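You operate a simulated robot arm through the tools that you are given. There is no shell and no other tool. Be economical: measure what you need, move in short steps, check, and stop when the job is done.

The job below is to be done with a simulated two-armed robot. You get a single attempt, and the scene is never put back.

TASK
Find the warm end cap and move it to the soak plate.
Fine: first check all three end caps with the thermometer; put it back, switched off.

It is judged by the outcome, as a careful person would: the job done as asked, and still so three seconds after it is handed in. It fails if anything else is knocked over, pushed out of place, dropped, spilled or broken. Lids that push on must go on centred and level and be pressed home; caps that screw on are set level and turned clockwise until they are tight.

THE ROBOT
Two 7-joint arms with fingered hands on one trunk, on a base that drives. Base frame: it is fixed to the floor where the robot stands at the start and does not move with it; the origin is under the middle of the robot, x ahead of it, y to its left, z up; the surface under the hand at the start is at about z = 0.71. Readings come in m, degrees, newtons and seconds.
The left shoulder is at the start at [0.082, 0.173, 1.058], the right one opposite. With the tool pointing down near the work surface each hand reaches from about 0.1 to 0.82 m from the robot's upright axis, wherever it stands, measured 20 degrees to its own side. Places, roughly: metal plate [0.5, 0.5, 0.7]; soak plate [0.5, 0.5, 0.7]; thermometer switch [0.6, 0, 0.7]. Payload 3.5 kg a hand.
The TCP of each hand is the grasp point between the finger pads, 0.025 m short of the fingertips. In the tool frame z runs along the fingers and y along their closing line. Largest opening 0.088 m; the body of the gripper starts 0.029 m behind the TCP. The gripper is a hand of 3 fingers: y runs from the thumb to the fingers, the wrist lies at [-0.013, -0.097, -0.162] in the tool frame, and closing takes about 1.5 s.
Orientation is told as [roll, pitch, yaw] about the base's x, y, z axes, in that order, counted from this pose: with the fingers straight down and the wrist toward the robot, the tool's x, y and z point along [0, 1, 0], [1, 0, 0] and [0, 0, -1] of the base frame.

THE INTERFACE
- The arms move only by the tool drive_tool. It takes "left_deltas", "right_deltas" or both (then of equal length, played together; a hand with none holds still); each is a list that holds one entry, the list of rows, each a list of 7 numbers: the turn, a rotation vector about the tool's x, y, z in degrees, then the shift along the tool's x, y, z in m, then the opening, from 0 (shut) to 1 (fully open). In form: [[[wx, wy, wz, tx, ty, tz, hand], ...]]. A call has 1 to 8 rows; each row shifts and turns the commanded pose from where the row before left it, along the tool's axes as they then stand. Each row takes 0.2 s and may step no farther than 0.05 m and 8.6 degrees from the row before; otherwise, or with a gripper value out of range, the whole call is refused. Where a pose cannot be reached the arm comes as near as it can. A force on the tool above 40 N (or 10 N above the force at the start of the call, whichever is more), or a blocked arm, ends the call early, and 0.2 s more pass. The fingers move at their own pace (about 0.072 m/s each) and stop on an object; they squeeze with about 25 N. The grip force told is the motor's: it shows also when the fingers shut on nothing. Time passes only in rows, and 0.2 s behind the last, so rows that do not move let the fingers close. It gives the time, the measured TCP pose, the force on the tool (base axes), the opening and the grip force at its end, in the units of the frame above (readings bear some noise), with the torque about the TCP (base axes, N m) and any sound that the robot's microphone picked up.
- Cameras (640 x 400 px; columns grow to the right, rows downward): "scene" is now at [0.1854, 0.0219, 1.2452]; the picture's right is [0.27, -0.96, -0.07], its down [-0.77, -0.17, -0.62] and it looks along [0.58, 0.22, -0.78] (base axes); focal length 217 px, centre (320, 200). "left" rides on the left gripper at [-0.058, -0.085, -0.099] in its tool frame; the picture's right is [-0.67, -0.35, 0.66], its down [0.69, -0.63, 0.37] and it looks along [0.29, 0.69, 0.66] (tool axes); focal length 261 px, centre (320, 200). "right" rides on the right gripper at [0.058, -0.085, -0.1] in its tool frame; the picture's right is [-0.67, 0.35, -0.66], its down [-0.69, -0.63, 0.37] and it looks along [-0.28, 0.69, 0.66] (tool axes); focal length 261 px, centre (320, 200). There is no depth. A picture from a camera that has moved, and an enlarged one, comes with that camera's place and axes in the base frame and with its lens. The place of the scene camera against the robot may be out by one fixed shift of up to 0.025 m in any direction.
- get_image(camera): a new picture of that camera. No time passes.
- raise_lower(by): slides the trunk up (or, below 0, down) by that many m; the arms and the scene camera ride with it, the base frame stays. It gives what a move gives, with no picture.
- base_move(legs): drives the robot by 1 to 6 legs, each [ahead, left, turn to the left] in m, m and degrees, along the robot's own axes; the way and the turn of a leg run together, so that a leg with both is an arc; at most 1.5 m and 180 degrees a leg. The arms and the cameras ride along, it lands a little off, and it stops where it bumps. It gives what a move gives.
- preshape(shape, hand): the hand has 3 fingers and takes this shape, open, in about a second: jaw (thumb against the fingers, like two jaws); tri (thumb and two fingers); tip (a fingertip pinch); poke (one finger out to press); point (the index stretched); flat (the hand flat); cup (the hand cupped); fist (a fist). The gripper value then closes the fingers along that shape, each until it touches; the sizes above hold for jaw. It gives what a move gives, with no picture.
- pan_tilt(pan, tilt): turns the head with the scene camera to pan (to the left, within 86 degrees either way) and tilt (down, from -29 to 69), counted from straight ahead of the robot. It gives what a move gives.
- enlarge(camera, box): a new picture of the part [left, top, right, bottom] of that camera's present view, enlarged. No time passes.
- hand_in(): hands the job in; it is judged then, once.

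Go step by step. Nothing tells you exact positions but the pictures and the camera data: compare them with the known pose of the tool, close in by small moves and look again before you grip or let go. The budget is 120 turns and 92 pictures, counting those below and the enlarged ones. Unless the task says otherwise, let go and move clear before handing in, and close with one line.

The tools are called after ">>>" as name(argument=value, ...) on one line, values as JSON. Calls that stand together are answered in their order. drive_tool: Moves the arms, as the interface text tells. Its arguments: {"type":"object","properties":{"left_deltas":{"type":"array","items":{"type":"array","items":{"type":"array","items":{"type":"number"}}}},"right_deltas":{"type":"array","items":{"type":"array","items":{"type":"array","items":{"type":"number"}}}}},"required":[]} The other tools are called the same way: raise_lower (by) slides the trunk up or down; preshape (shape, hand) gives the hand a shape; base_move (legs) drives the base; pan_tilt (pan, tilt) turns the head that bears the scene camera; get_image (camera) takes a picture; enlarge (camera, box) takes an enlarged picture of a part of a camera's view; hand_in () hands the job in.

At the start:

```text
time_s: 0.0
left_tcp_pos: [0.3782, 0.3778, 1.0604]
left_tcp_rot: [0.0, 0.0, -0.1]
left_wrist_force: [0.2, 0.4, -0.3]
left_moment: [-0.01, 0.02, 0.03]
left_opening: 0.0876
left_grasp_force: 0.0
left_shape: jaw
right_tcp_pos: [0.4019, -0.0395, 1.0478]
right_tcp_rot: [0.0, 0.0, 0.1]
right_wrist_force: [-0.2, -0.6, -0.7]
right_moment: [0.0, 0.03, 0.01]
right_opening: 0.0875
right_grasp_force: 0.0
right_shape: jaw
trunk travel left (down, up): [-0.15, 0.305]
robot x, y, heading: [0.0011, -0.0031, -0.1]
head pan, tilt: [16.1, 38.2]
```

scene: 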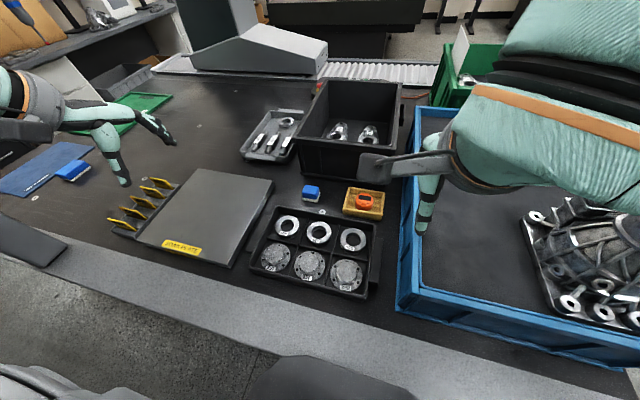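
right: 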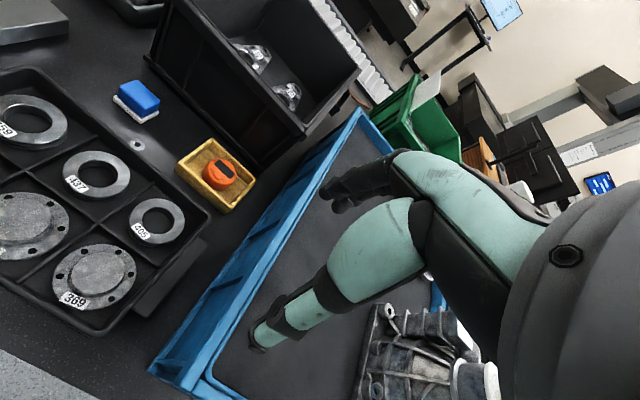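
left: 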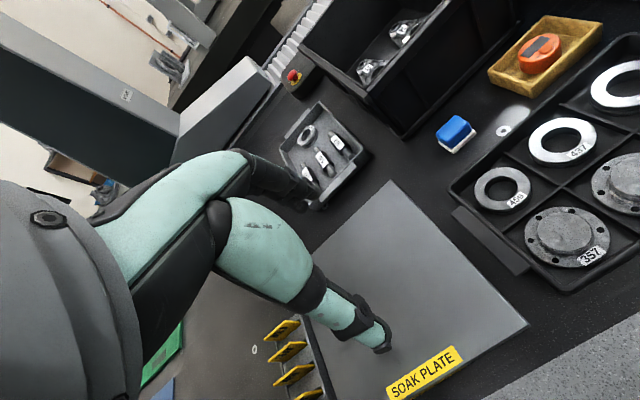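

I see a six-pocket tray with three rings behind and three disc-like caps in front, the soak plate to its left, and an orange device in a yellow holder, probably the thermometer. I'll look closer before moving.

>>> enlarge(camera="scene", box=[230, 170, 410, 300])

>>> enlarge(camera="right", box=[0, 60, 280, 340])

>>> enlarge(camera="left", box=[420, 0, 640, 300])

```text
3.08 times, centred on (320, 235) of scene
camera zoom: at [0.1854, 0.0219, 1.2452], right [0.27, -0.96, -0.07], down [-0.77, -0.17, -0.62], along [0.58, 0.22, -0.78], focal length 668 px, centre (320, 92)
```

zoom: 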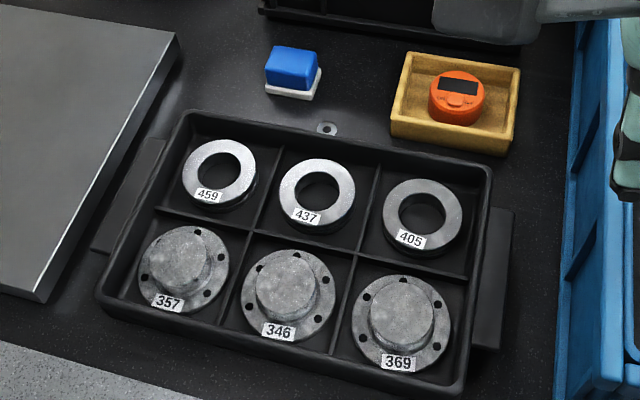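

```text
1.43 times, centred on (140, 200) of right
camera zoom: at [0.3162, 0.0179, 1.1485], right [0.35, -0.67, 0.66], down [-0.63, -0.69, -0.37], along [0.69, -0.28, -0.66], focal length 372 px, centre (577, 200)
```

zoom: 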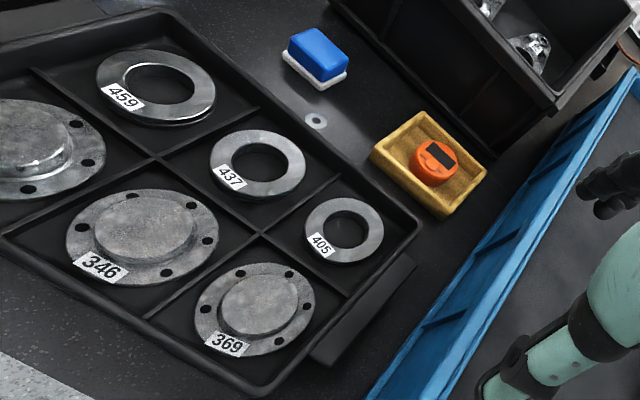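

```text
1.33 times, centred on (530, 150) of left
camera zoom: at [0.2921, 0.3189, 1.1594], right [-0.35, -0.67, -0.66], down [-0.63, 0.69, -0.37], along [0.69, 0.28, -0.66], focal length 348 px, centre (40, 267)
```

zoom: 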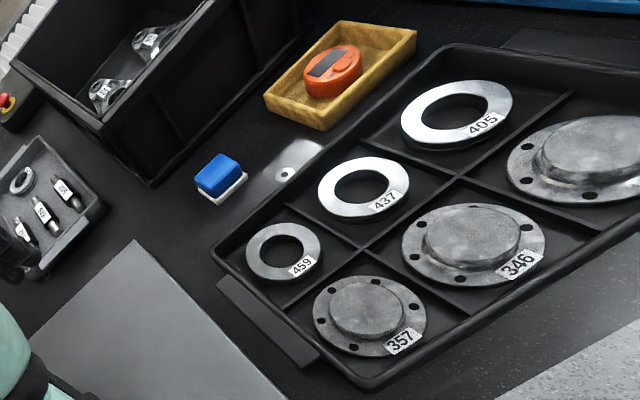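

Triangulating from both wrist cameras puts the puck at about (0.604, 0.040) and caps 357, 346 and 369 at about x 0.384 and y 0.232, 0.141 and 0.050. I'll bring the right hand nearer the puck to read its buttons.

>>> drive_tool(right_deltas=[[[0, 0, 0, 0.016, 0.024, -0.0, 1], [0, 0, 0, 0.016, 0.024, 0.025, 1], [0, 0, 0, 0.016, 0.024, 0.03, 1], [0, 0, 0, 0.016, 0.024, 0.03, 1], [0, 0, 0, 0.016, 0.024, 0.03, 1]]])

>>> get_image(camera="right")

```text
time_s: 1.2
left_tcp_pos: [0.3774, 0.3777, 1.0596]
left_tcp_rot: [0.0, -0.1, -0.1]
left_wrist_force: [0.3, 0.2, 0.7]
left_moment: [0.05, -0.02, 0.02]
left_opening: 0.0873
left_grasp_force: 0.0
left_shape: jaw
right_tcp_pos: [0.5233, 0.0414, 0.9354]
right_tcp_rot: [0.0, 0.0, 0.2]
right_wrist_force: [0.1, -0.3, 0.0]
right_moment: [-0.01, 0.02, -0.02]
right_opening: 0.0875
right_grasp_force: 0.1
right_shape: jaw
trunk travel left (down, up): [-0.15, 0.305]
robot x, y, heading: [0.0008, 0.0012, 0.2]
head pan, tilt: [16.1, 38.2]
```

```text
85 pictures are left
camera right: at [0.4373, 0.0988, 1.0359], right [0.35, -0.67, 0.66], down [-0.63, -0.69, -0.37], along [0.69, -0.28, -0.66], focal length 261 px, centre (320, 200)
```

right: 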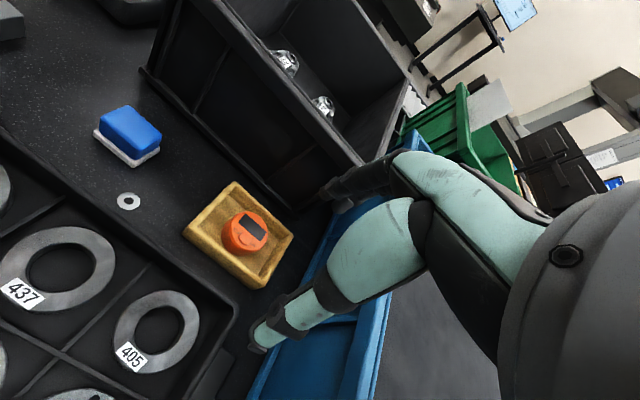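

>>> enlarge(camera="right", box=[180, 175, 300, 290])

>>> enlarge(camera="scene", box=[335, 180, 390, 225])

```text
3.48 times, centred on (240, 232) of right
camera zoom: at [0.4373, 0.0988, 1.0359], right [0.35, -0.67, 0.66], down [-0.63, -0.69, -0.37], along [0.69, -0.28, -0.66], focal length 907 px, centre (598, 87)
```

zoom: 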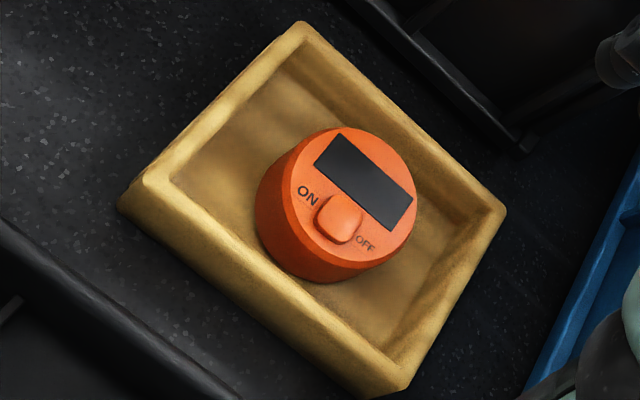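

```text
8.89 times, centred on (362, 202) of scene
camera zoom: at [0.1864, 0.0225, 1.245], right [0.27, -0.96, -0.07], down [-0.77, -0.17, -0.62], along [0.58, 0.22, -0.78], focal length 1928 px, centre (-58, 178)
```

zoom: 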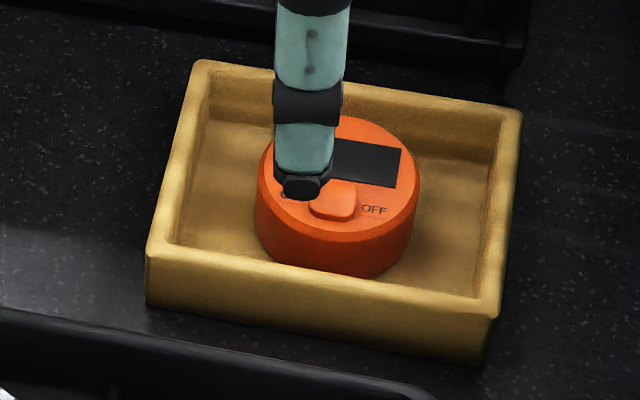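

The puck has an ON/OFF switch knob at its near edge, with ON to the left and OFF to the right. I'll put the right hand in the poke shape and see where its fingertip lies.

>>> preshape(hand="right", shape="poke")

>>> get_image(camera="right")

>>> get_image(camera="scene")

>>> get_image(camera="left")

```text
time_s: 2.1
left_tcp_pos: [0.3776, 0.3769, 1.0595]
left_tcp_rot: [0.0, 0.0, 0.0]
left_wrist_force: [0.2, 0.3, 0.2]
left_moment: [0.01, -0.01, -0.01]
left_opening: 0.0878
left_grasp_force: 0.0
left_shape: jaw
right_tcp_pos: [0.5225, 0.0418, 0.938]
right_tcp_rot: [0.0, 0.0, 0.0]
right_wrist_force: [0.0, -0.4, 0.1]
right_moment: [0.03, -0.01, 0.03]
right_opening: 0.0001
right_grasp_force: 0.1
right_shape: poke
trunk travel left (down, up): [-0.15, 0.305]
robot x, y, heading: [-0.0013, 0.0005, -0.2]
head pan, tilt: [16.1, 38.2]
```

```text
82 pictures are left
camera right: at [0.4362, 0.0981, 1.0368], right [0.35, -0.67, 0.66], down [-0.63, -0.69, -0.37], along [0.69, -0.28, -0.66], focal length 261 px, centre (320, 200)
```

right: 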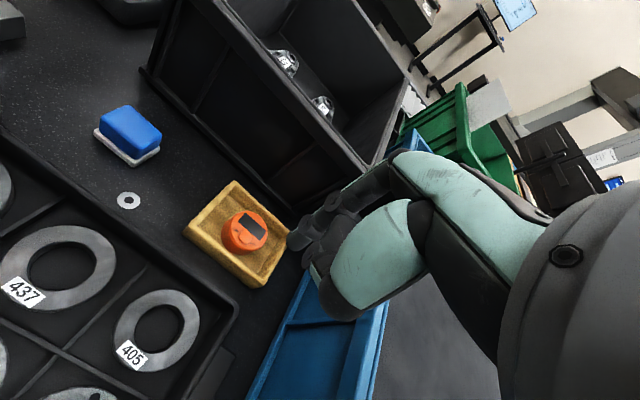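

```text
81 pictures are left
camera scene: at [0.1855, 0.022, 1.2452], right [0.27, -0.96, -0.07], down [-0.77, -0.17, -0.62], along [0.58, 0.22, -0.78], focal length 217 px, centre (320, 200)
```

scene: 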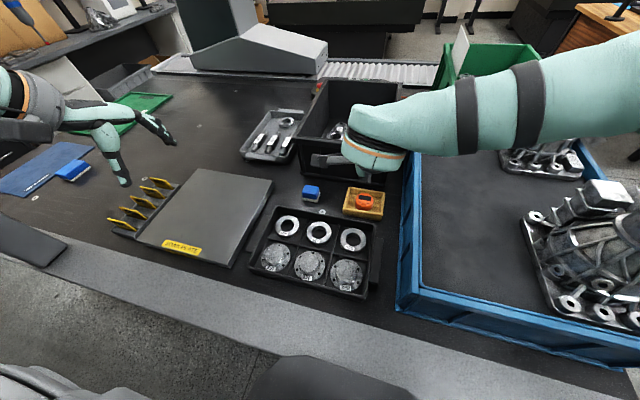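

```text
80 pictures are left
camera left: at [0.2922, 0.3189, 1.1593], right [-0.35, -0.67, -0.66], down [-0.63, 0.69, -0.37], along [0.69, 0.28, -0.66], focal length 261 px, centre (320, 200)
```

left: 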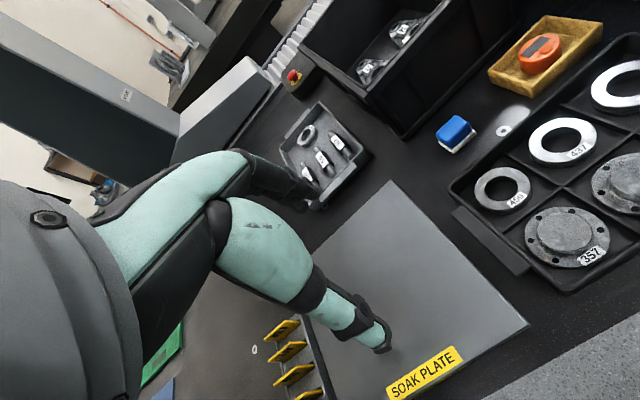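

>>> enlarge(camera="right", box=[230, 150, 430, 330])

>>> enlarge(camera="scene", box=[300, 90, 420, 220])

```text
2.22 times, centred on (330, 240) of right
camera zoom: at [0.4362, 0.0981, 1.0368], right [0.35, -0.67, 0.66], down [-0.63, -0.69, -0.37], along [0.69, -0.28, -0.66], focal length 579 px, centre (298, 111)
```

zoom: 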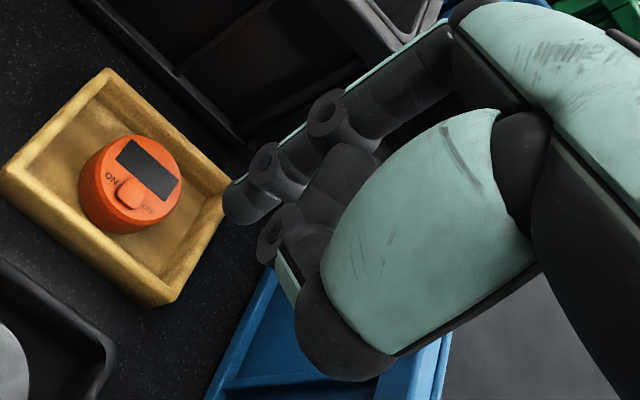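

```text
3.08 times, centred on (360, 155) of scene
camera zoom: at [0.1855, 0.022, 1.2452], right [0.27, -0.96, -0.07], down [-0.77, -0.17, -0.62], along [0.58, 0.22, -0.78], focal length 668 px, centre (197, 338)
```

zoom: 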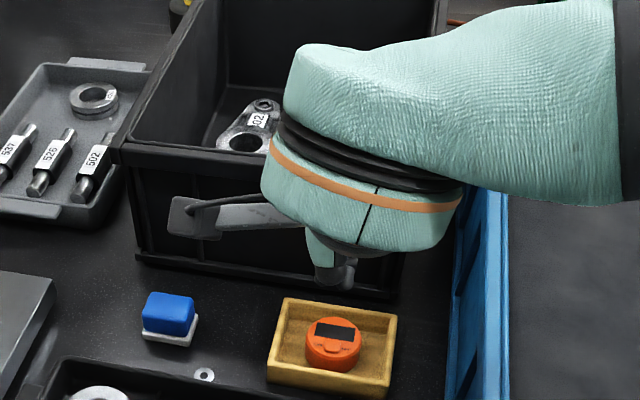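

The poking fingertip is about 0.012 m ahead of the TCP and 0.05 m below it. The switch knob is near (0.589, 0.041, 0.76). I'll bring the fingertip to just above it and check.

>>> drive_tool(right_deltas=[[[0, 0, 0, 0.002, 0.018, 0.025, 0], [0, 0, 0, 0.002, 0.018, 0.025, 0], [0, 0, 0, 0.002, 0.018, 0.025, 0], [0, 0, 0, 0, 0, 0, 0]]])

>>> enlarge(camera="right", box=[180, 150, 380, 330])

>>> enlarge(camera="scene", box=[310, 130, 430, 230])

>>> enlarge(camera="left", box=[440, 0, 640, 120])

```text
time_s: 3.1
left_tcp_pos: [0.3771, 0.3777, 1.0601]
left_tcp_rot: [0.1, -0.1, -0.1]
left_wrist_force: [0.5, 0.1, -0.2]
left_moment: [-0.02, 0.01, 0.0]
left_opening: 0.0877
left_grasp_force: 0.1
left_shape: jaw
right_tcp_pos: [0.5749, 0.048, 0.8584]
right_tcp_rot: [0.0, 0.0, 0.0]
right_wrist_force: [0.4, 0.3, -0.1]
right_moment: [0.01, 0.0, 0.01]
right_opening: 0.0002
right_grasp_force: 0.1
right_shape: poke
trunk travel left (down, up): [-0.15, 0.305]
robot x, y, heading: [0.004, -0.0009, -0.1]
head pan, tilt: [16.1, 38.2]
```

```text
2.22 times, centred on (280, 240) of right
camera zoom: at [0.4886, 0.1054, 0.9582], right [0.35, -0.67, 0.66], down [-0.63, -0.69, -0.37], along [0.69, -0.28, -0.66], focal length 579 px, centre (409, 111)
```

zoom: 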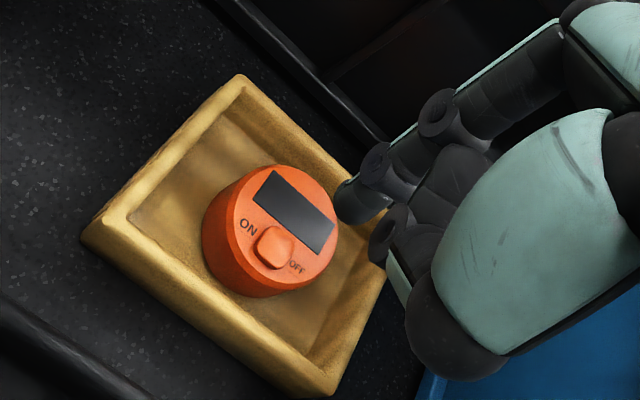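

```text
4.00 times, centred on (370, 180) of scene
camera zoom: at [0.185, 0.0219, 1.2453], right [0.27, -0.96, -0.07], down [-0.77, -0.17, -0.62], along [0.58, 0.22, -0.78], focal length 868 px, centre (120, 280)
```

zoom: 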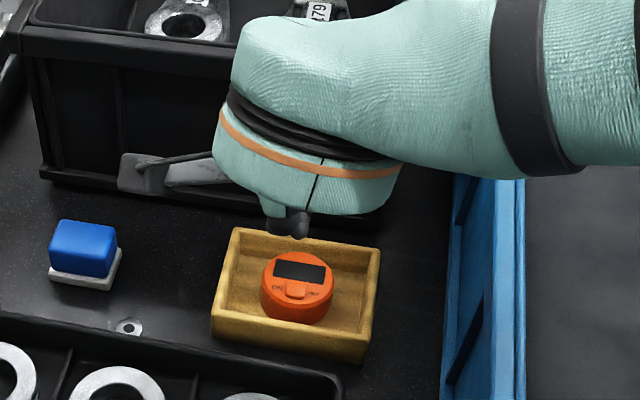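

```text
3.20 times, centred on (540, 60) of left
camera zoom: at [0.2918, 0.3188, 1.1595], right [-0.35, -0.67, -0.66], down [-0.63, 0.69, -0.37], along [0.7, 0.28, -0.66], focal length 834 px, centre (-384, 648)
```

zoom: 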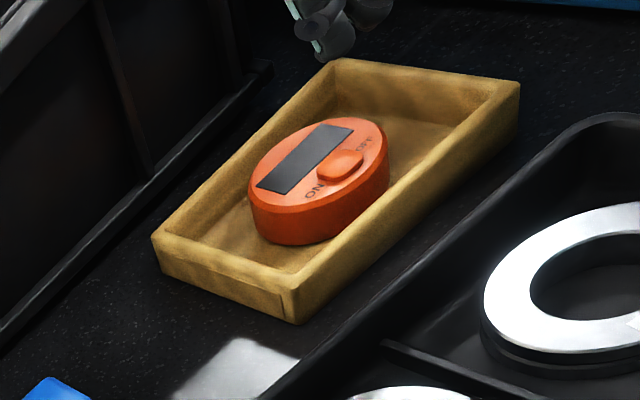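

The fingertip is at about (0.581, 0.050, 0.826) and the knob at (0.5935, 0.041, 0.755). I'll line up over the ON side of the knob and lower partway.

>>> drive_tool(right_deltas=[[[0, 0, 0, -0.005, 0.0125, 0.01, 0], [0, 0, 0, 0, 0, 0.02, 0], [0, 0, 0, 0, 0, 0.02, 0], [0, 0, 0, 0, 0, 0, 0]]])

>>> enlarge(camera="right", box=[200, 180, 360, 300])

>>> enlarge(camera="left", box=[480, 0, 640, 100])

```text
time_s: 4.1
left_tcp_pos: [0.3788, 0.3772, 1.0601]
left_tcp_rot: [-0.1, 0.0, 0.0]
left_wrist_force: [-0.1, -0.2, 0.0]
left_moment: [0.03, 0.03, -0.01]
left_opening: 0.088
left_grasp_force: 0.1
left_shape: jaw
right_tcp_pos: [0.5868, 0.0425, 0.8086]
right_tcp_rot: [0.0, 0.0, 0.1]
right_wrist_force: [0.3, 0.0, -0.2]
right_moment: [-0.02, 0.01, -0.01]
right_opening: 0.0003
right_grasp_force: 0.0
right_shape: poke
trunk travel left (down, up): [-0.15, 0.305]
robot x, y, heading: [0.0005, -0.0021, -0.1]
head pan, tilt: [16.1, 38.2]
```

```text
3.33 times, centred on (280, 240) of right
camera zoom: at [0.5017, 0.0993, 0.9079], right [0.35, -0.67, 0.66], down [-0.63, -0.69, -0.37], along [0.69, -0.28, -0.66], focal length 869 px, centre (453, 67)
```

zoom: 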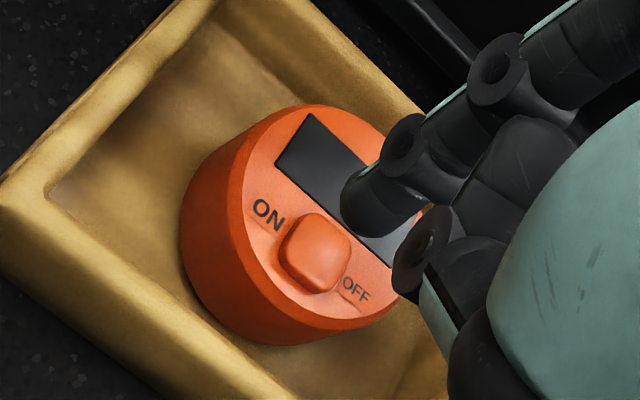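

```text
4.00 times, centred on (560, 50) of left
camera zoom: at [0.292, 0.3188, 1.1594], right [-0.35, -0.67, -0.66], down [-0.63, 0.69, -0.37], along [0.69, 0.28, -0.66], focal length 1043 px, centre (-640, 800)
```

zoom: 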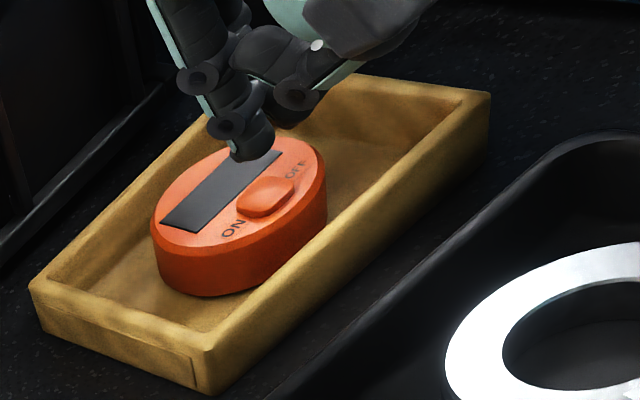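

Measured against each other, the fingertip is about 4 mm behind the knob and 8 mm to its left. I'll correct that and step down gently onto the knob's ON half.

>>> drive_tool(right_deltas=[[[0, 0, 0, -0.004, 0.0035, 0.008, 0], [0, 0, 0, 0, 0, 0.008, 0], [0, 0, 0, 0, 0, 0.0, 0]]])

>>> enlarge(camera="right", box=[200, 180, 360, 300])

>>> enlarge(camera="left", box=[480, 0, 640, 100])

```text
time_s: 4.9
left_tcp_pos: [0.3778, 0.3765, 1.0591]
left_tcp_rot: [0.0, -0.2, -0.1]
left_wrist_force: [-0.1, 0.1, -0.7]
left_moment: [0.0, 0.0, 0.06]
left_opening: 0.0877
left_grasp_force: 0.0
left_shape: jaw
right_tcp_pos: [0.5913, 0.0385, 0.7916]
right_tcp_rot: [0.0, 0.0, 0.0]
right_wrist_force: [0.1, 1.0, -0.7]
right_moment: [0.03, 0.03, -0.03]
right_opening: 0.0
right_grasp_force: 0.1
right_shape: poke
trunk travel left (down, up): [-0.15, 0.305]
robot x, y, heading: [0.0045, 0.0024, 0.2]
head pan, tilt: [16.1, 38.2]
```

```text
3.33 times, centred on (280, 240) of right
camera zoom: at [0.5055, 0.0949, 0.8916], right [0.35, -0.67, 0.66], down [-0.63, -0.69, -0.37], along [0.69, -0.28, -0.66], focal length 869 px, centre (453, 67)
```

zoom: 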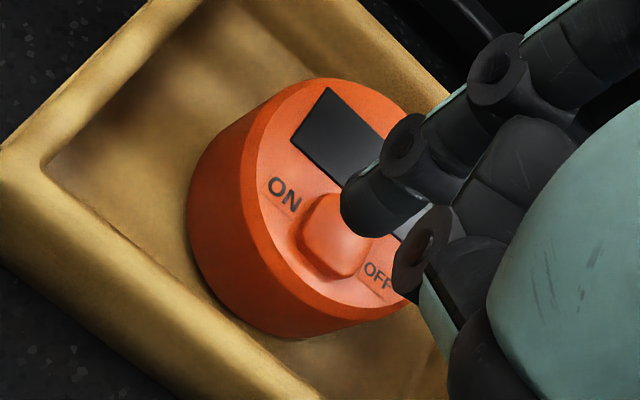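

```text
4.00 times, centred on (560, 50) of left
camera zoom: at [0.2922, 0.3189, 1.1594], right [-0.35, -0.67, -0.66], down [-0.63, 0.69, -0.37], along [0.69, 0.28, -0.66], focal length 1043 px, centre (-640, 800)
```

zoom: 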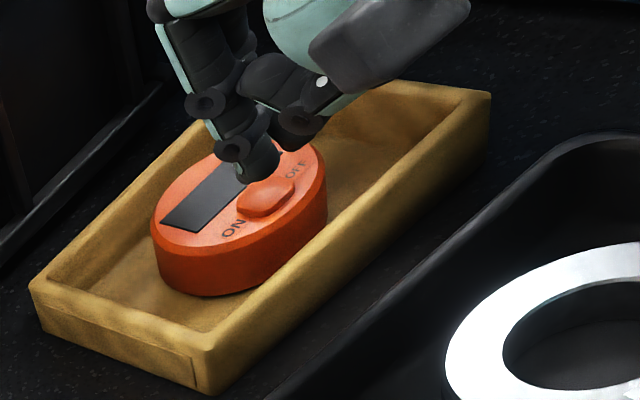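

The fingertip is about a centimetre above the knob's ON half. I'll press down in small steps and watch the force.

>>> drive_tool(right_deltas=[[[0, 0, 0, 0.001, -0.003, 0.003, 0], [0, 0, 0, 0, 0, 0.003, 0], [0, 0, 0, 0, 0, 0.003, 0], [0, 0, 0, 0, 0, 0, 0]]])

>>> enlarge(camera="right", box=[200, 180, 360, 300])

```text
time_s: 5.9
left_tcp_pos: [0.3775, 0.3768, 1.0605]
left_tcp_rot: [0.0, -0.1, -0.2]
left_wrist_force: [-1.2, -0.5, 0.4]
left_moment: [-0.02, 0.0, 0.0]
left_opening: 0.0876
left_grasp_force: 0.0
left_shape: jaw
right_tcp_pos: [0.5893, 0.038, 0.7843]
right_tcp_rot: [-0.1, 0.0, -0.1]
right_wrist_force: [0.0, -0.1, -0.5]
right_moment: [0.01, -0.01, 0.0]
right_opening: 0.0002
right_grasp_force: 0.1
right_shape: poke
trunk travel left (down, up): [-0.15, 0.305]
robot x, y, heading: [-0.0005, -0.0006, 0.1]
head pan, tilt: [16.1, 38.2]
```

```text
3.33 times, centred on (280, 240) of right
camera zoom: at [0.503, 0.0961, 0.8833], right [0.35, -0.67, 0.66], down [-0.63, -0.69, -0.37], along [0.69, -0.28, -0.66], focal length 869 px, centre (453, 67)
```

zoom: 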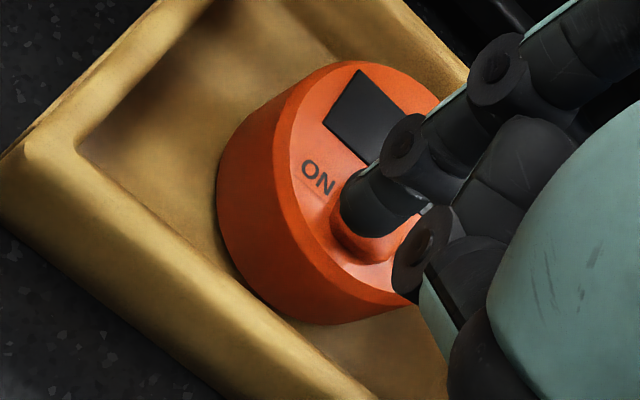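

>>> drive_tool(right_deltas=[[[0, 0, 0, 0.002, 0, 0.002, 0], [0, 0, 0, 0, 0, 0.002, 0], [0, 0, 0, 0, 0, 0.002, 0], [0, 0, 0, 0, 0, 0.001, 0]]])

>>> enlarge(camera="right", box=[200, 180, 360, 300])

>>> enlarge(camera="left", box=[480, 0, 640, 100])

```text
time_s: 6.9
left_tcp_pos: [0.377, 0.376, 1.0604]
left_tcp_rot: [0.0, -0.1, -0.1]
left_wrist_force: [-0.2, 0.3, 0.3]
left_moment: [-0.02, 0.0, 0.01]
left_opening: 0.0879
left_grasp_force: 0.1
left_shape: jaw
right_tcp_pos: [0.5898, 0.0414, 0.7762]
right_tcp_rot: [-0.1, 0.0, 0.0]
right_wrist_force: [-0.4, 0.7, 0.6]
right_moment: [0.02, 0.01, 0.02]
right_opening: 0.0002
right_grasp_force: 0.1
right_shape: poke
trunk travel left (down, up): [-0.15, 0.305]
robot x, y, heading: [0.0041, -0.0003, -0.1]
head pan, tilt: [16.1, 38.2]
```

```text
3.33 times, centred on (280, 240) of right
camera zoom: at [0.5039, 0.0987, 0.8765], right [0.35, -0.67, 0.66], down [-0.63, -0.69, -0.37], along [0.69, -0.29, -0.66], focal length 869 px, centre (453, 67)
```

zoom: 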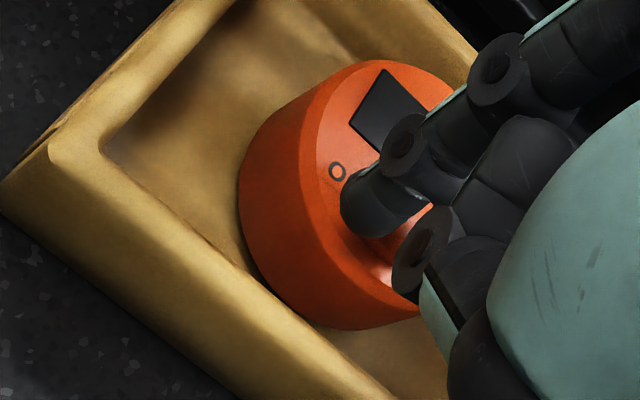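

```text
4.00 times, centred on (560, 50) of left
camera zoom: at [0.2922, 0.3189, 1.1593], right [-0.35, -0.67, -0.66], down [-0.63, 0.69, -0.37], along [0.69, 0.28, -0.66], focal length 1043 px, centre (-640, 800)
```

zoom: 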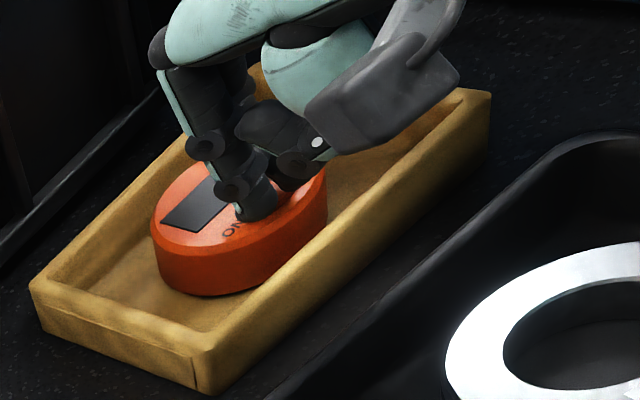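

>>> drive_tool(right_deltas=[[[0, 0, 0, 0, 0, 0.002, 0], [0, 0, 0, 0, 0, 0.002, 0], [0, 0, 0, 0, 0, 0.001, 0], [0, 0, 0, 0, 0, 0, 0]]])

>>> enlarge(camera="right", box=[200, 180, 360, 300])

```text
time_s: 7.9
left_tcp_pos: [0.3778, 0.377, 1.0593]
left_tcp_rot: [0.0, 0.0, -0.2]
left_wrist_force: [0.3, -0.1, -0.5]
left_moment: [-0.01, 0.01, 0.02]
left_opening: 0.0878
left_grasp_force: 0.0
left_shape: jaw
right_tcp_pos: [0.5896, 0.042, 0.7706]
right_tcp_rot: [0.0, 0.0, 0.1]
right_wrist_force: [0.3, 0.3, 0.6]
right_moment: [0.02, 0.0, -0.03]
right_opening: 0.0
right_grasp_force: 0.2
right_shape: poke
trunk travel left (down, up): [-0.15, 0.305]
robot x, y, heading: [-0.0022, -0.0025, 0.0]
head pan, tilt: [16.1, 38.2]
```

```text
3.33 times, centred on (280, 240) of right
camera zoom: at [0.5031, 0.0977, 0.8712], right [0.35, -0.67, 0.66], down [-0.63, -0.69, -0.37], along [0.69, -0.28, -0.66], focal length 869 px, centre (453, 67)
```

zoom: 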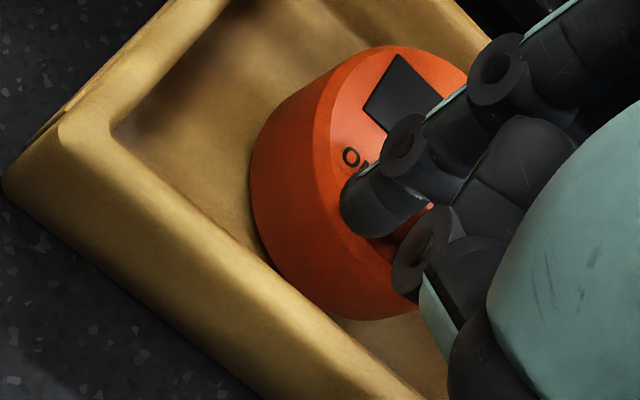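

>>> drive_tool(right_deltas=[[[0, 0, 0, 0, 0, 0.0015, 0], [0, 0, 0, 0, 0, 0.0015, 0], [0, 0, 0, 0, 0, 0.0015, 0], [0, 0, 0, 0, 0, 0, 0]]])

>>> enlarge(camera="right", box=[220, 180, 340, 280])

>>> enlarge(camera="left", box=[510, 20, 590, 80])

```text
time_s: 8.9
left_tcp_pos: [0.3741, 0.377, 1.0609]
left_tcp_rot: [0.0, -0.2, -0.1]
left_wrist_force: [-0.2, -0.3, 0.4]
left_moment: [0.0, -0.04, 0.0]
left_opening: 0.0877
left_grasp_force: 0.0
left_shape: jaw
right_tcp_pos: [0.5877, 0.0401, 0.7712]
right_tcp_rot: [0.1, -0.3, 0.1]
right_wrist_force: [1.7, -1.6, 22.2]
right_moment: [-0.21, -0.08, 0.01]
right_opening: 0.0001
right_grasp_force: 0.0
right_shape: poke
trunk travel left (down, up): [-0.15, 0.305]
robot x, y, heading: [0.0035, -0.0045, 0.2]
head pan, tilt: [16.1, 38.2]
heard: click
```

```text
4.00 times, centred on (280, 230) of right
camera zoom: at [0.5016, 0.0983, 0.8695], right [0.35, -0.67, 0.66], down [-0.63, -0.68, -0.37], along [0.7, -0.28, -0.66], focal length 1043 px, centre (480, 80)
```

zoom: 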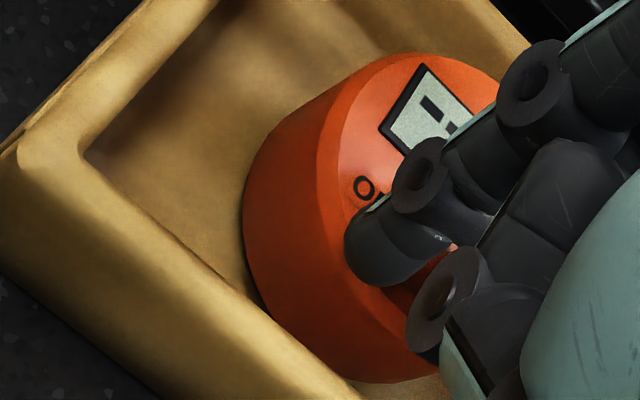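

```text
6.67 times, centred on (550, 50) of left
camera zoom: at [0.2895, 0.3185, 1.1606], right [-0.35, -0.67, -0.66], down [-0.63, 0.69, -0.37], along [0.7, 0.28, -0.66], focal length 1738 px, centre (-1213, 1200)
```

zoom: 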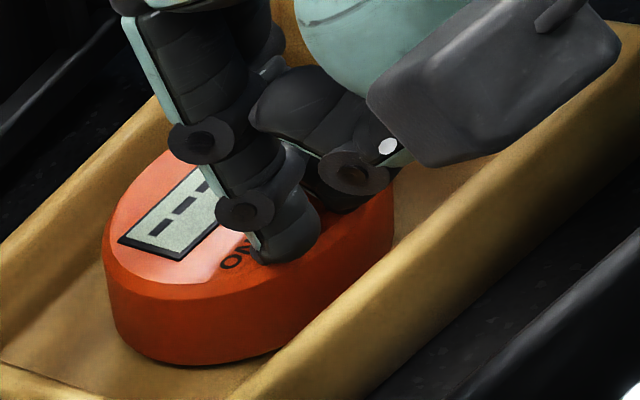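

The switch clicked and the display lit. I'll lift off and look at it.

>>> drive_tool(right_deltas=[[[0, 0, 0, 0, 0, -0.02, 0], [0, 0, 0, 0, 0, -0.04, 0], [0, 0, 0, 0, 0, -0.04, 0], [0, 0, 0, 0, 0, 0, 0]]])

>>> preshape(hand="right", shape="jaw")

>>> enlarge(camera="right", box=[180, 150, 380, 330])

>>> enlarge(camera="left", box=[480, 0, 640, 100])

```text
time_s: 9.9
left_tcp_pos: [0.3772, 0.3764, 1.0595]
left_tcp_rot: [-0.1, 0.0, -0.1]
left_wrist_force: [0.3, -0.7, -0.7]
left_moment: [0.01, 0.01, 0.01]
left_opening: 0.0879
left_grasp_force: 0.2
left_shape: jaw
right_tcp_pos: [0.5875, 0.0422, 0.8705]
right_tcp_rot: [-0.1, 0.0, 0.0]
right_wrist_force: [0.2, 0.3, -1.2]
right_moment: [0.02, 0.01, 0.0]
right_opening: 0.0001
right_grasp_force: 0.0
right_shape: poke
trunk travel left (down, up): [-0.15, 0.305]
robot x, y, heading: [0.0019, 0.0037, -0.1]
head pan, tilt: [16.1, 38.2]
```

```text
time_s: 10.8
left_tcp_pos: [0.3786, 0.3768, 1.0593]
left_tcp_rot: [0.0, 0.0, -0.2]
left_wrist_force: [-0.5, 0.4, 0.5]
left_moment: [-0.01, 0.0, 0.0]
left_opening: 0.0877
left_grasp_force: 0.1
left_shape: jaw
right_tcp_pos: [0.5865, 0.0427, 0.8697]
right_tcp_rot: [-0.1, 0.0, 0.0]
right_wrist_force: [0.6, 0.0, -1.3]
right_moment: [-0.04, -0.02, -0.02]
right_opening: 0.088
right_grasp_force: 0.1
right_shape: jaw
trunk travel left (down, up): [-0.15, 0.305]
robot x, y, heading: [-0.0009, -0.0024, 0.2]
head pan, tilt: [16.1, 38.2]
```

```text
2.22 times, centred on (280, 240) of right
camera zoom: at [0.5006, 0.1003, 0.9705], right [0.35, -0.67, 0.66], down [-0.63, -0.69, -0.37], along [0.69, -0.28, -0.66], focal length 579 px, centre (409, 111)
```

zoom: 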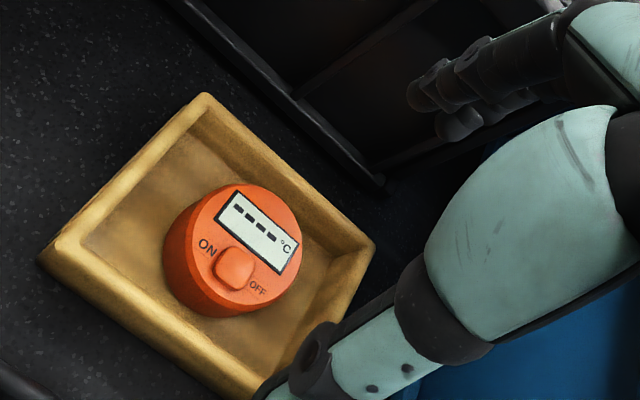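

```text
4.00 times, centred on (560, 50) of left
camera zoom: at [0.2922, 0.3189, 1.1593], right [-0.35, -0.67, -0.66], down [-0.63, 0.69, -0.37], along [0.69, 0.28, -0.66], focal length 1043 px, centre (-640, 800)
```

zoom: 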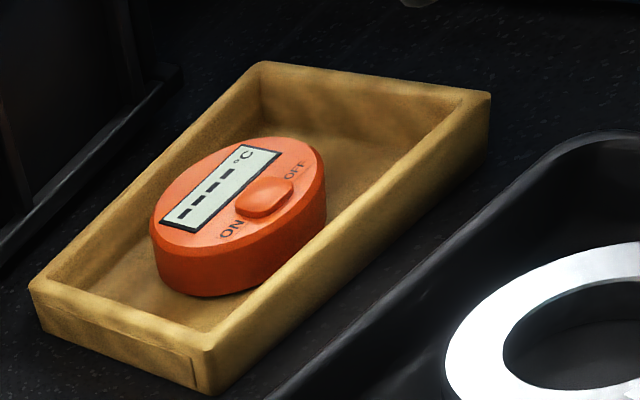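

The thermometer is on and shows "----". The holder spans about x 0.563–0.655 and y −0.015–0.094, with the puck at about (0.606, 0.043). I'll turn the right hand 90° so it closes along the holder's longer side.

>>> drive_tool(right_deltas=[[[0, 0, -8.5, 0, 0, -0.02, 0.75], [0, 0, -8.5, 0, 0, -0.02, 0.75], [0, 0, -8.5, 0, 0, -0.01, 0.75], [0, 0, -8.5, 0, 0, 0, 0.75], [0, 0, -8.5, 0, 0, 0, 0.75], [0, 0, -8.5, 0, 0, 0, 0.75], [0, 0, -8.5, 0, 0, 0, 0.75], [0, 0, -8.5, 0, 0, 0, 0.75]]])

>>> drive_tool(right_deltas=[[[0, 0, -7.3, 0, 0, 0, 0.75], [0, 0, -7.3, 0, 0, 0, 0.75], [0, 0, -7.4, 0, 0, 0, 0.75], [0, 0, 0, 0, 0, 0, 0.75]]])

>>> get_image(camera="right")

>>> get_image(camera="scene")

```text
time_s: 12.6
left_tcp_pos: [0.3776, 0.3767, 1.0595]
left_tcp_rot: [0.0, 0.0, -0.1]
left_wrist_force: [-0.1, 0.5, 0.1]
left_moment: [0.06, -0.04, -0.04]
left_opening: 0.0878
left_grasp_force: 0.1
left_shape: jaw
right_tcp_pos: [0.5897, 0.0406, 0.9171]
right_tcp_rot: [0.1, 0.0, 51.0]
right_wrist_force: [0.0, 0.1, -0.2]
right_moment: [0.0, 0.01, 0.0]
right_opening: 0.0665
right_grasp_force: 0.0
right_shape: jaw
right hand out of reach, approached as far as the arm can: row 7, 8
trunk travel left (down, up): [-0.15, 0.305]
robot x, y, heading: [0.0004, -0.0007, 0.2]
head pan, tilt: [16.1, 38.2]
```

```text
time_s: 13.6
left_tcp_pos: [0.3779, 0.377, 1.0603]
left_tcp_rot: [0.0, 0.0, -0.1]
left_wrist_force: [0.4, -0.1, -0.1]
left_moment: [-0.01, -0.04, 0.05]
left_opening: 0.0878
left_grasp_force: 0.0
left_shape: jaw
right_tcp_pos: [0.5891, 0.0397, 0.9169]
right_tcp_rot: [0.0, 0.0, 51.0]
right_wrist_force: [0.4, -0.2, -0.7]
right_moment: [-0.05, -0.01, -0.04]
right_opening: 0.0664
right_grasp_force: 0.2
right_shape: jaw
right hand out of reach, approached as far as the arm can: row 1, 2, 3
trunk travel left (down, up): [-0.15, 0.305]
robot x, y, heading: [-0.0011, -0.0006, -0.1]
head pan, tilt: [16.1, 38.2]
```

```text
62 pictures are left
camera right: at [0.4898, 0.0102, 1.0167], right [0.74, -0.15, 0.66], down [0.14, -0.92, -0.37], along [0.66, 0.36, -0.66], focal length 261 px, centre (320, 200)
```

right: 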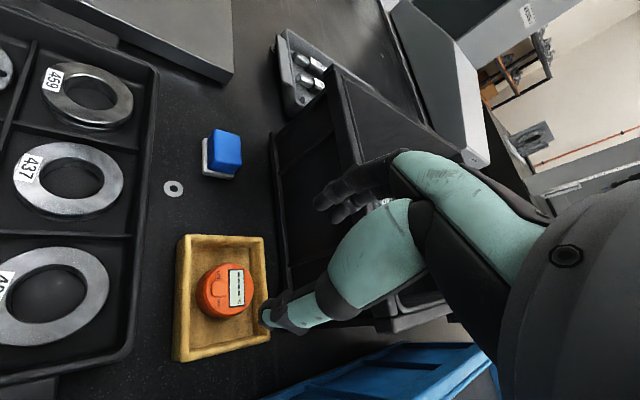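

```text
61 pictures are left
camera scene: at [0.1854, 0.0219, 1.2452], right [0.27, -0.96, -0.07], down [-0.77, -0.17, -0.62], along [0.58, 0.22, -0.78], focal length 217 px, centre (320, 200)
```

scene: 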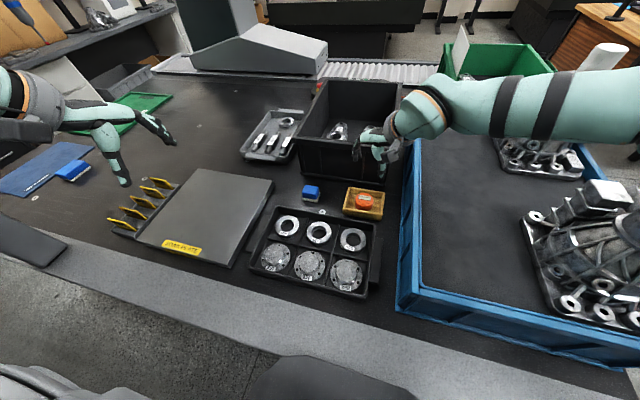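

The right hand only turns to about 51° here. That could allow a diagonal grip, so I'll look closely at the clearances around the puck.

>>> enlarge(camera="right", box=[160, 220, 320, 370])

>>> enlarge(camera="scene", box=[330, 80, 430, 225])

```text
2.67 times, centred on (240, 295) of right
camera zoom: at [0.4898, 0.0102, 1.0167], right [0.74, -0.15, 0.66], down [0.14, -0.92, -0.37], along [0.66, 0.36, -0.66], focal length 695 px, centre (533, -53)
```

zoom: 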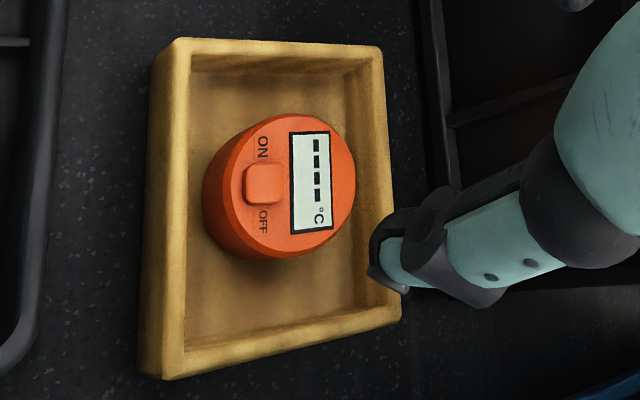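

```text
2.76 times, centred on (380, 152) of scene
camera zoom: at [0.1854, 0.0219, 1.2452], right [0.27, -0.96, -0.07], down [-0.77, -0.17, -0.62], along [0.58, 0.22, -0.78], focal length 598 px, centre (154, 331)
```

zoom: 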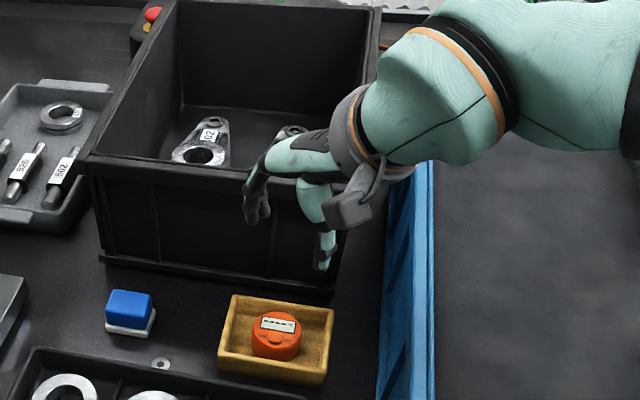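

A clean grip needs the fingers to close along y. The left arm should manage that more easily, so I'll swing the right hand back and park it out of the way.

>>> drive_tool(right_deltas=[[[0, 0, 8.5, 0, 0, -0.02, 1], [0, 0, 8.5, 0, 0, -0.02, 1], [0, 0, 8.5, 0, 0, -0.02, 1], [0, 0, 8.5, 0, 0, 0, 1], [0, 0, 8.5, 0, 0, 0, 1], [0, 0, 8.5, 0, 0, 0, 1]]])

```text
time_s: 15.0
left_tcp_pos: [0.3776, 0.3764, 1.0597]
left_tcp_rot: [0.0, 0.0, -0.1]
left_wrist_force: [-0.2, 0.0, -0.3]
left_moment: [0.0, -0.04, -0.05]
left_opening: 0.0877
left_grasp_force: 0.1
left_shape: jaw
right_tcp_pos: [0.5878, 0.0413, 0.9784]
right_tcp_rot: [-0.1, 0.0, -0.1]
right_wrist_force: [0.7, 0.7, -0.8]
right_moment: [0.01, -0.02, 0.0]
right_opening: 0.0876
right_grasp_force: 0.0
right_shape: jaw
trunk travel left (down, up): [-0.15, 0.305]
robot x, y, heading: [0.0028, -0.0041, 0.1]
head pan, tilt: [16.1, 38.2]
```

>>> drive_tool(left_deltas=[[[0, 0, 0, -0.0367, 0.0257, 0.0157, 1], [0, 0, 0, -0.0367, 0.0257, 0.0157, 1], [0, 0, 0, -0.0367, 0.0257, 0.0157, 1], [0, 0, 0, -0.0367, 0.0257, 0.0157, 1], [0, 0, 0, -0.0367, 0.0257, 0.0157, 1], [0, 0, 0, -0.0367, 0.0257, 0.0157, 1], [0, 0, 0, -0.0367, 0.0257, 0.0157, 1]]], right_deltas=[[[0, 0, 0, -0.034, -0.027, 0, 1], [0, 0, 0, -0.034, -0.027, 0, 1], [0, 0, 0, -0.034, -0.027, 0, 1], [0, 0, 0, -0.034, -0.027, 0, 1], [0, 0, 0, -0.034, -0.027, 0, 1], [0, 0, 0, -0.034, -0.027, 0, 1], [0, 0, 0, -0.034, -0.027, 0, 1]]])

>>> drive_tool(left_deltas=[[[0, 0, 8.5, 0, 0, 0, 0.75], [0, 0, 8.5, 0, 0, 0, 0.75], [0, 0, 8.5, 0, 0, 0, 0.75], [0, 0, 8.5, 0, 0, 0, 0.75], [0, 0, 8.5, 0, 0, 0, 0.75], [0, 0, 8.5, 0, 0, 0, 0.75], [0, 0, 8.5, 0, 0, 0, 0.75], [0, 0, 8.5, 0, 0, 0, 0.75]]])

>>> drive_tool(left_deltas=[[[0, 0, 7.3, 0, 0, 0, 0.75], [0, 0, 7.3, 0, 0, 0, 0.75], [0, 0, 7.4, 0, 0, 0, 0.75], [0, 0, 0, 0, 0, 0, 0.75]]])

```text
time_s: 16.6
left_tcp_pos: [0.5319, 0.158, 0.9678]
left_tcp_rot: [0.0, -0.1, 0.0]
left_wrist_force: [0.3, -0.9, -1.7]
left_moment: [-0.02, -0.01, 0.01]
left_opening: 0.0878
left_grasp_force: 0.0
left_shape: jaw
left hand out of reach, approached as far as the arm can: row 7
right_tcp_pos: [0.4267, -0.1597, 0.9764]
right_tcp_rot: [0.0, 0.0, 0.0]
right_wrist_force: [0.0, 0.0, 0.4]
right_moment: [-0.02, -0.03, 0.0]
right_opening: 0.0877
right_grasp_force: 0.1
right_shape: jaw
right hand out of reach, approached as far as the arm can: row 7
trunk travel left (down, up): [-0.15, 0.305]
robot x, y, heading: [0.0017, -0.0027, 0.0]
head pan, tilt: [16.1, 38.2]
```

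```text
time_s: 18.4
left_tcp_pos: [0.5324, 0.1564, 0.9649]
left_tcp_rot: [-0.1, 0.0, -68.0]
left_wrist_force: [0.4, 0.3, 0.4]
left_moment: [-0.03, 0.02, -0.01]
left_opening: 0.0663
left_grasp_force: 0.0
left_shape: jaw
right_tcp_pos: [0.4281, -0.1606, 0.9763]
right_tcp_rot: [0.1, 0.1, -0.1]
right_wrist_force: [0.2, -0.2, 0.8]
right_moment: [-0.01, -0.03, 0.01]
right_opening: 0.0875
right_grasp_force: 0.0
right_shape: jaw
trunk travel left (down, up): [-0.15, 0.305]
robot x, y, heading: [0.0024, 0.0002, 0.0]
head pan, tilt: [16.1, 38.2]
```

```text
time_s: 19.4
left_tcp_pos: [0.5187, 0.1643, 0.9673]
left_tcp_rot: [0.0, 0.0, -90.1]
left_wrist_force: [0.4, -0.2, 0.3]
left_moment: [0.01, 0.0, 0.03]
left_opening: 0.0665
left_grasp_force: 0.2
left_shape: jaw
left hand out of reach, approached as far as the arm can: row 2, 3
right_tcp_pos: [0.4283, -0.16, 0.9763]
right_tcp_rot: [0.0, 0.2, 0.0]
right_wrist_force: [-0.2, -0.4, 0.4]
right_moment: [0.0, -0.01, -0.01]
right_opening: 0.0876
right_grasp_force: 0.2
right_shape: jaw
trunk travel left (down, up): [-0.15, 0.305]
robot x, y, heading: [0.0001, 0.0002, -0.0]
head pan, tilt: [16.1, 38.2]
```

>>> drive_tool(left_deltas=[[[0, 0, 0, 0.0174, 0.0242, 0.018, 0.75], [0, 0, 0, 0.0174, 0.0242, 0.018, 0.75], [0, 0, 0, 0.0174, 0.0242, 0.018, 0.75], [0, 0, 0, 0.0174, 0.0242, 0.018, 0.75], [0, 0, 0, 0.0174, 0.0242, 0.018, 0.75], [0, 0, 0, 0, 0, 0, 0.75]]])

>>> get_image(camera="left")

```text
time_s: 20.8
left_tcp_pos: [0.4937, 0.1443, 0.925]
left_tcp_rot: [0.1, 0.0, -90.0]
left_wrist_force: [0.1, -0.4, -0.7]
left_moment: [0.04, 0.04, -0.03]
left_opening: 0.0664
left_grasp_force: 0.1
left_shape: jaw
left hand out of reach, approached as far as the arm can: row 1, 2, 3, 4, 5
right_tcp_pos: [0.4273, -0.1609, 0.9766]
right_tcp_rot: [0.1, -0.1, 0.1]
right_wrist_force: [-0.2, 0.2, 1.1]
right_moment: [-0.01, 0.0, 0.03]
right_opening: 0.0875
right_grasp_force: 0.0
right_shape: jaw
trunk travel left (down, up): [-0.15, 0.305]
robot x, y, heading: [-0.0011, -0.0011, 0.2]
head pan, tilt: [16.1, 38.2]
```

```text
58 pictures are left
camera left: at [0.4353, 0.2287, 1.0248], right [-0.67, 0.35, -0.66], down [0.69, 0.63, -0.37], along [0.29, -0.69, -0.66], focal length 261 px, centre (320, 200)
```

left: 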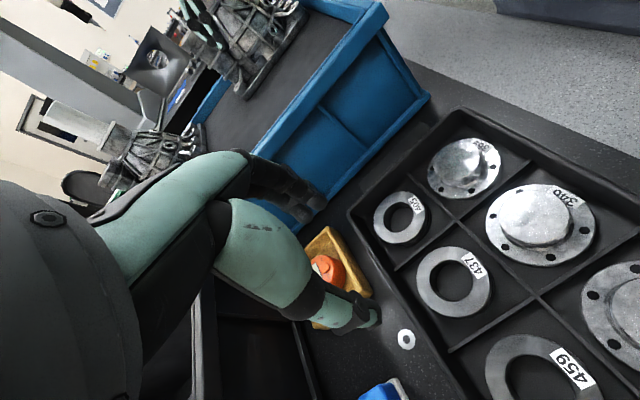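

Neither arm can turn a full 90° at that distance. I'll fold the left arm back and shift the base about 0.12 m left, so the puck lies more in line with the right shoulder.

>>> drive_tool(left_deltas=[[[0, 0, -8.5, 0, -0.01, -0.015, 1], [0, 0, -8.5, 0, -0.01, -0.015, 1], [0, 0, -8.5, 0, -0.01, -0.015, 1], [0, 0, -8.5, 0, -0.01, -0.015, 1], [0, 0, -8.5, 0, -0.01, -0.015, 1], [0, 0, -8.5, 0, -0.01, -0.015, 1], [0, 0, -8.5, 0, -0.01, -0.015, 1], [0, 0, -8.5, 0, -0.01, -0.015, 1]]])

>>> drive_tool(left_deltas=[[[0, 0, -7.3, 0, 0, 0, 1], [0, 0, -7.3, 0, 0, 0, 1], [0, 0, -7.4, 0, 0, 0, 1], [0, 0, 0, 0.035, 0, 0, 1], [0, 0, 0, 0.035, 0, 0, 1], [0, 0, 0, 0.035, 0, 0, 1], [0, 0, 0, 0.035, 0, 0, 1]]])

>>> base_move(legs=[[0, 0.12, 0]])

```text
time_s: 22.6
left_tcp_pos: [0.4581, 0.2085, 1.0491]
left_tcp_rot: [0.0, 0.0, -22.1]
left_wrist_force: [-0.1, -0.1, 0.3]
left_moment: [-0.02, -0.01, -0.03]
left_opening: 0.0877
left_grasp_force: 0.1
left_shape: jaw
right_tcp_pos: [0.4269, -0.1615, 0.9771]
right_tcp_rot: [0.1, 0.1, 0.0]
right_wrist_force: [-0.3, -1.2, -0.6]
right_moment: [-0.02, 0.01, 0.04]
right_opening: 0.0876
right_grasp_force: 0.1
right_shape: jaw
trunk travel left (down, up): [-0.15, 0.305]
robot x, y, heading: [-0.0007, -0.0003, -0.1]
head pan, tilt: [16.1, 38.2]
```

```text
time_s: 24.2
left_tcp_pos: [0.4552, 0.3509, 1.0463]
left_tcp_rot: [0.0, 0.0, -0.1]
left_wrist_force: [-0.7, 0.0, 0.4]
left_moment: [-0.02, -0.01, 0.02]
left_opening: 0.0876
left_grasp_force: 0.0
left_shape: jaw
right_tcp_pos: [0.4283, -0.1598, 0.9769]
right_tcp_rot: [0.0, -0.1, 0.0]
right_wrist_force: [0.7, 0.1, 1.6]
right_moment: [-0.04, -0.01, -0.03]
right_opening: 0.0877
right_grasp_force: 0.0
right_shape: jaw
trunk travel left (down, up): [-0.15, 0.305]
robot x, y, heading: [0.0002, 0.002, 0.0]
head pan, tilt: [16.1, 38.2]
```

```text
time_s: 25.4
left_tcp_pos: [0.4538, 0.4714, 1.0455]
left_tcp_rot: [0.0, -0.1, 0.0]
left_wrist_force: [0.0, 0.4, 0.8]
left_moment: [-0.02, 0.04, 0.0]
left_opening: 0.0875
left_grasp_force: 0.1
left_shape: jaw
right_tcp_pos: [0.4272, -0.0386, 0.9773]
right_tcp_rot: [0.0, 0.0, 0.1]
right_wrist_force: [-0.7, 0.0, 0.4]
right_moment: [-0.04, 0.01, 0.02]
right_opening: 0.0877
right_grasp_force: 0.0
right_shape: jaw
trunk travel left (down, up): [-0.15, 0.305]
robot x, y, heading: [-0.0049, 0.1192, 0.4]
head pan, tilt: [16.1, 38.2]
```

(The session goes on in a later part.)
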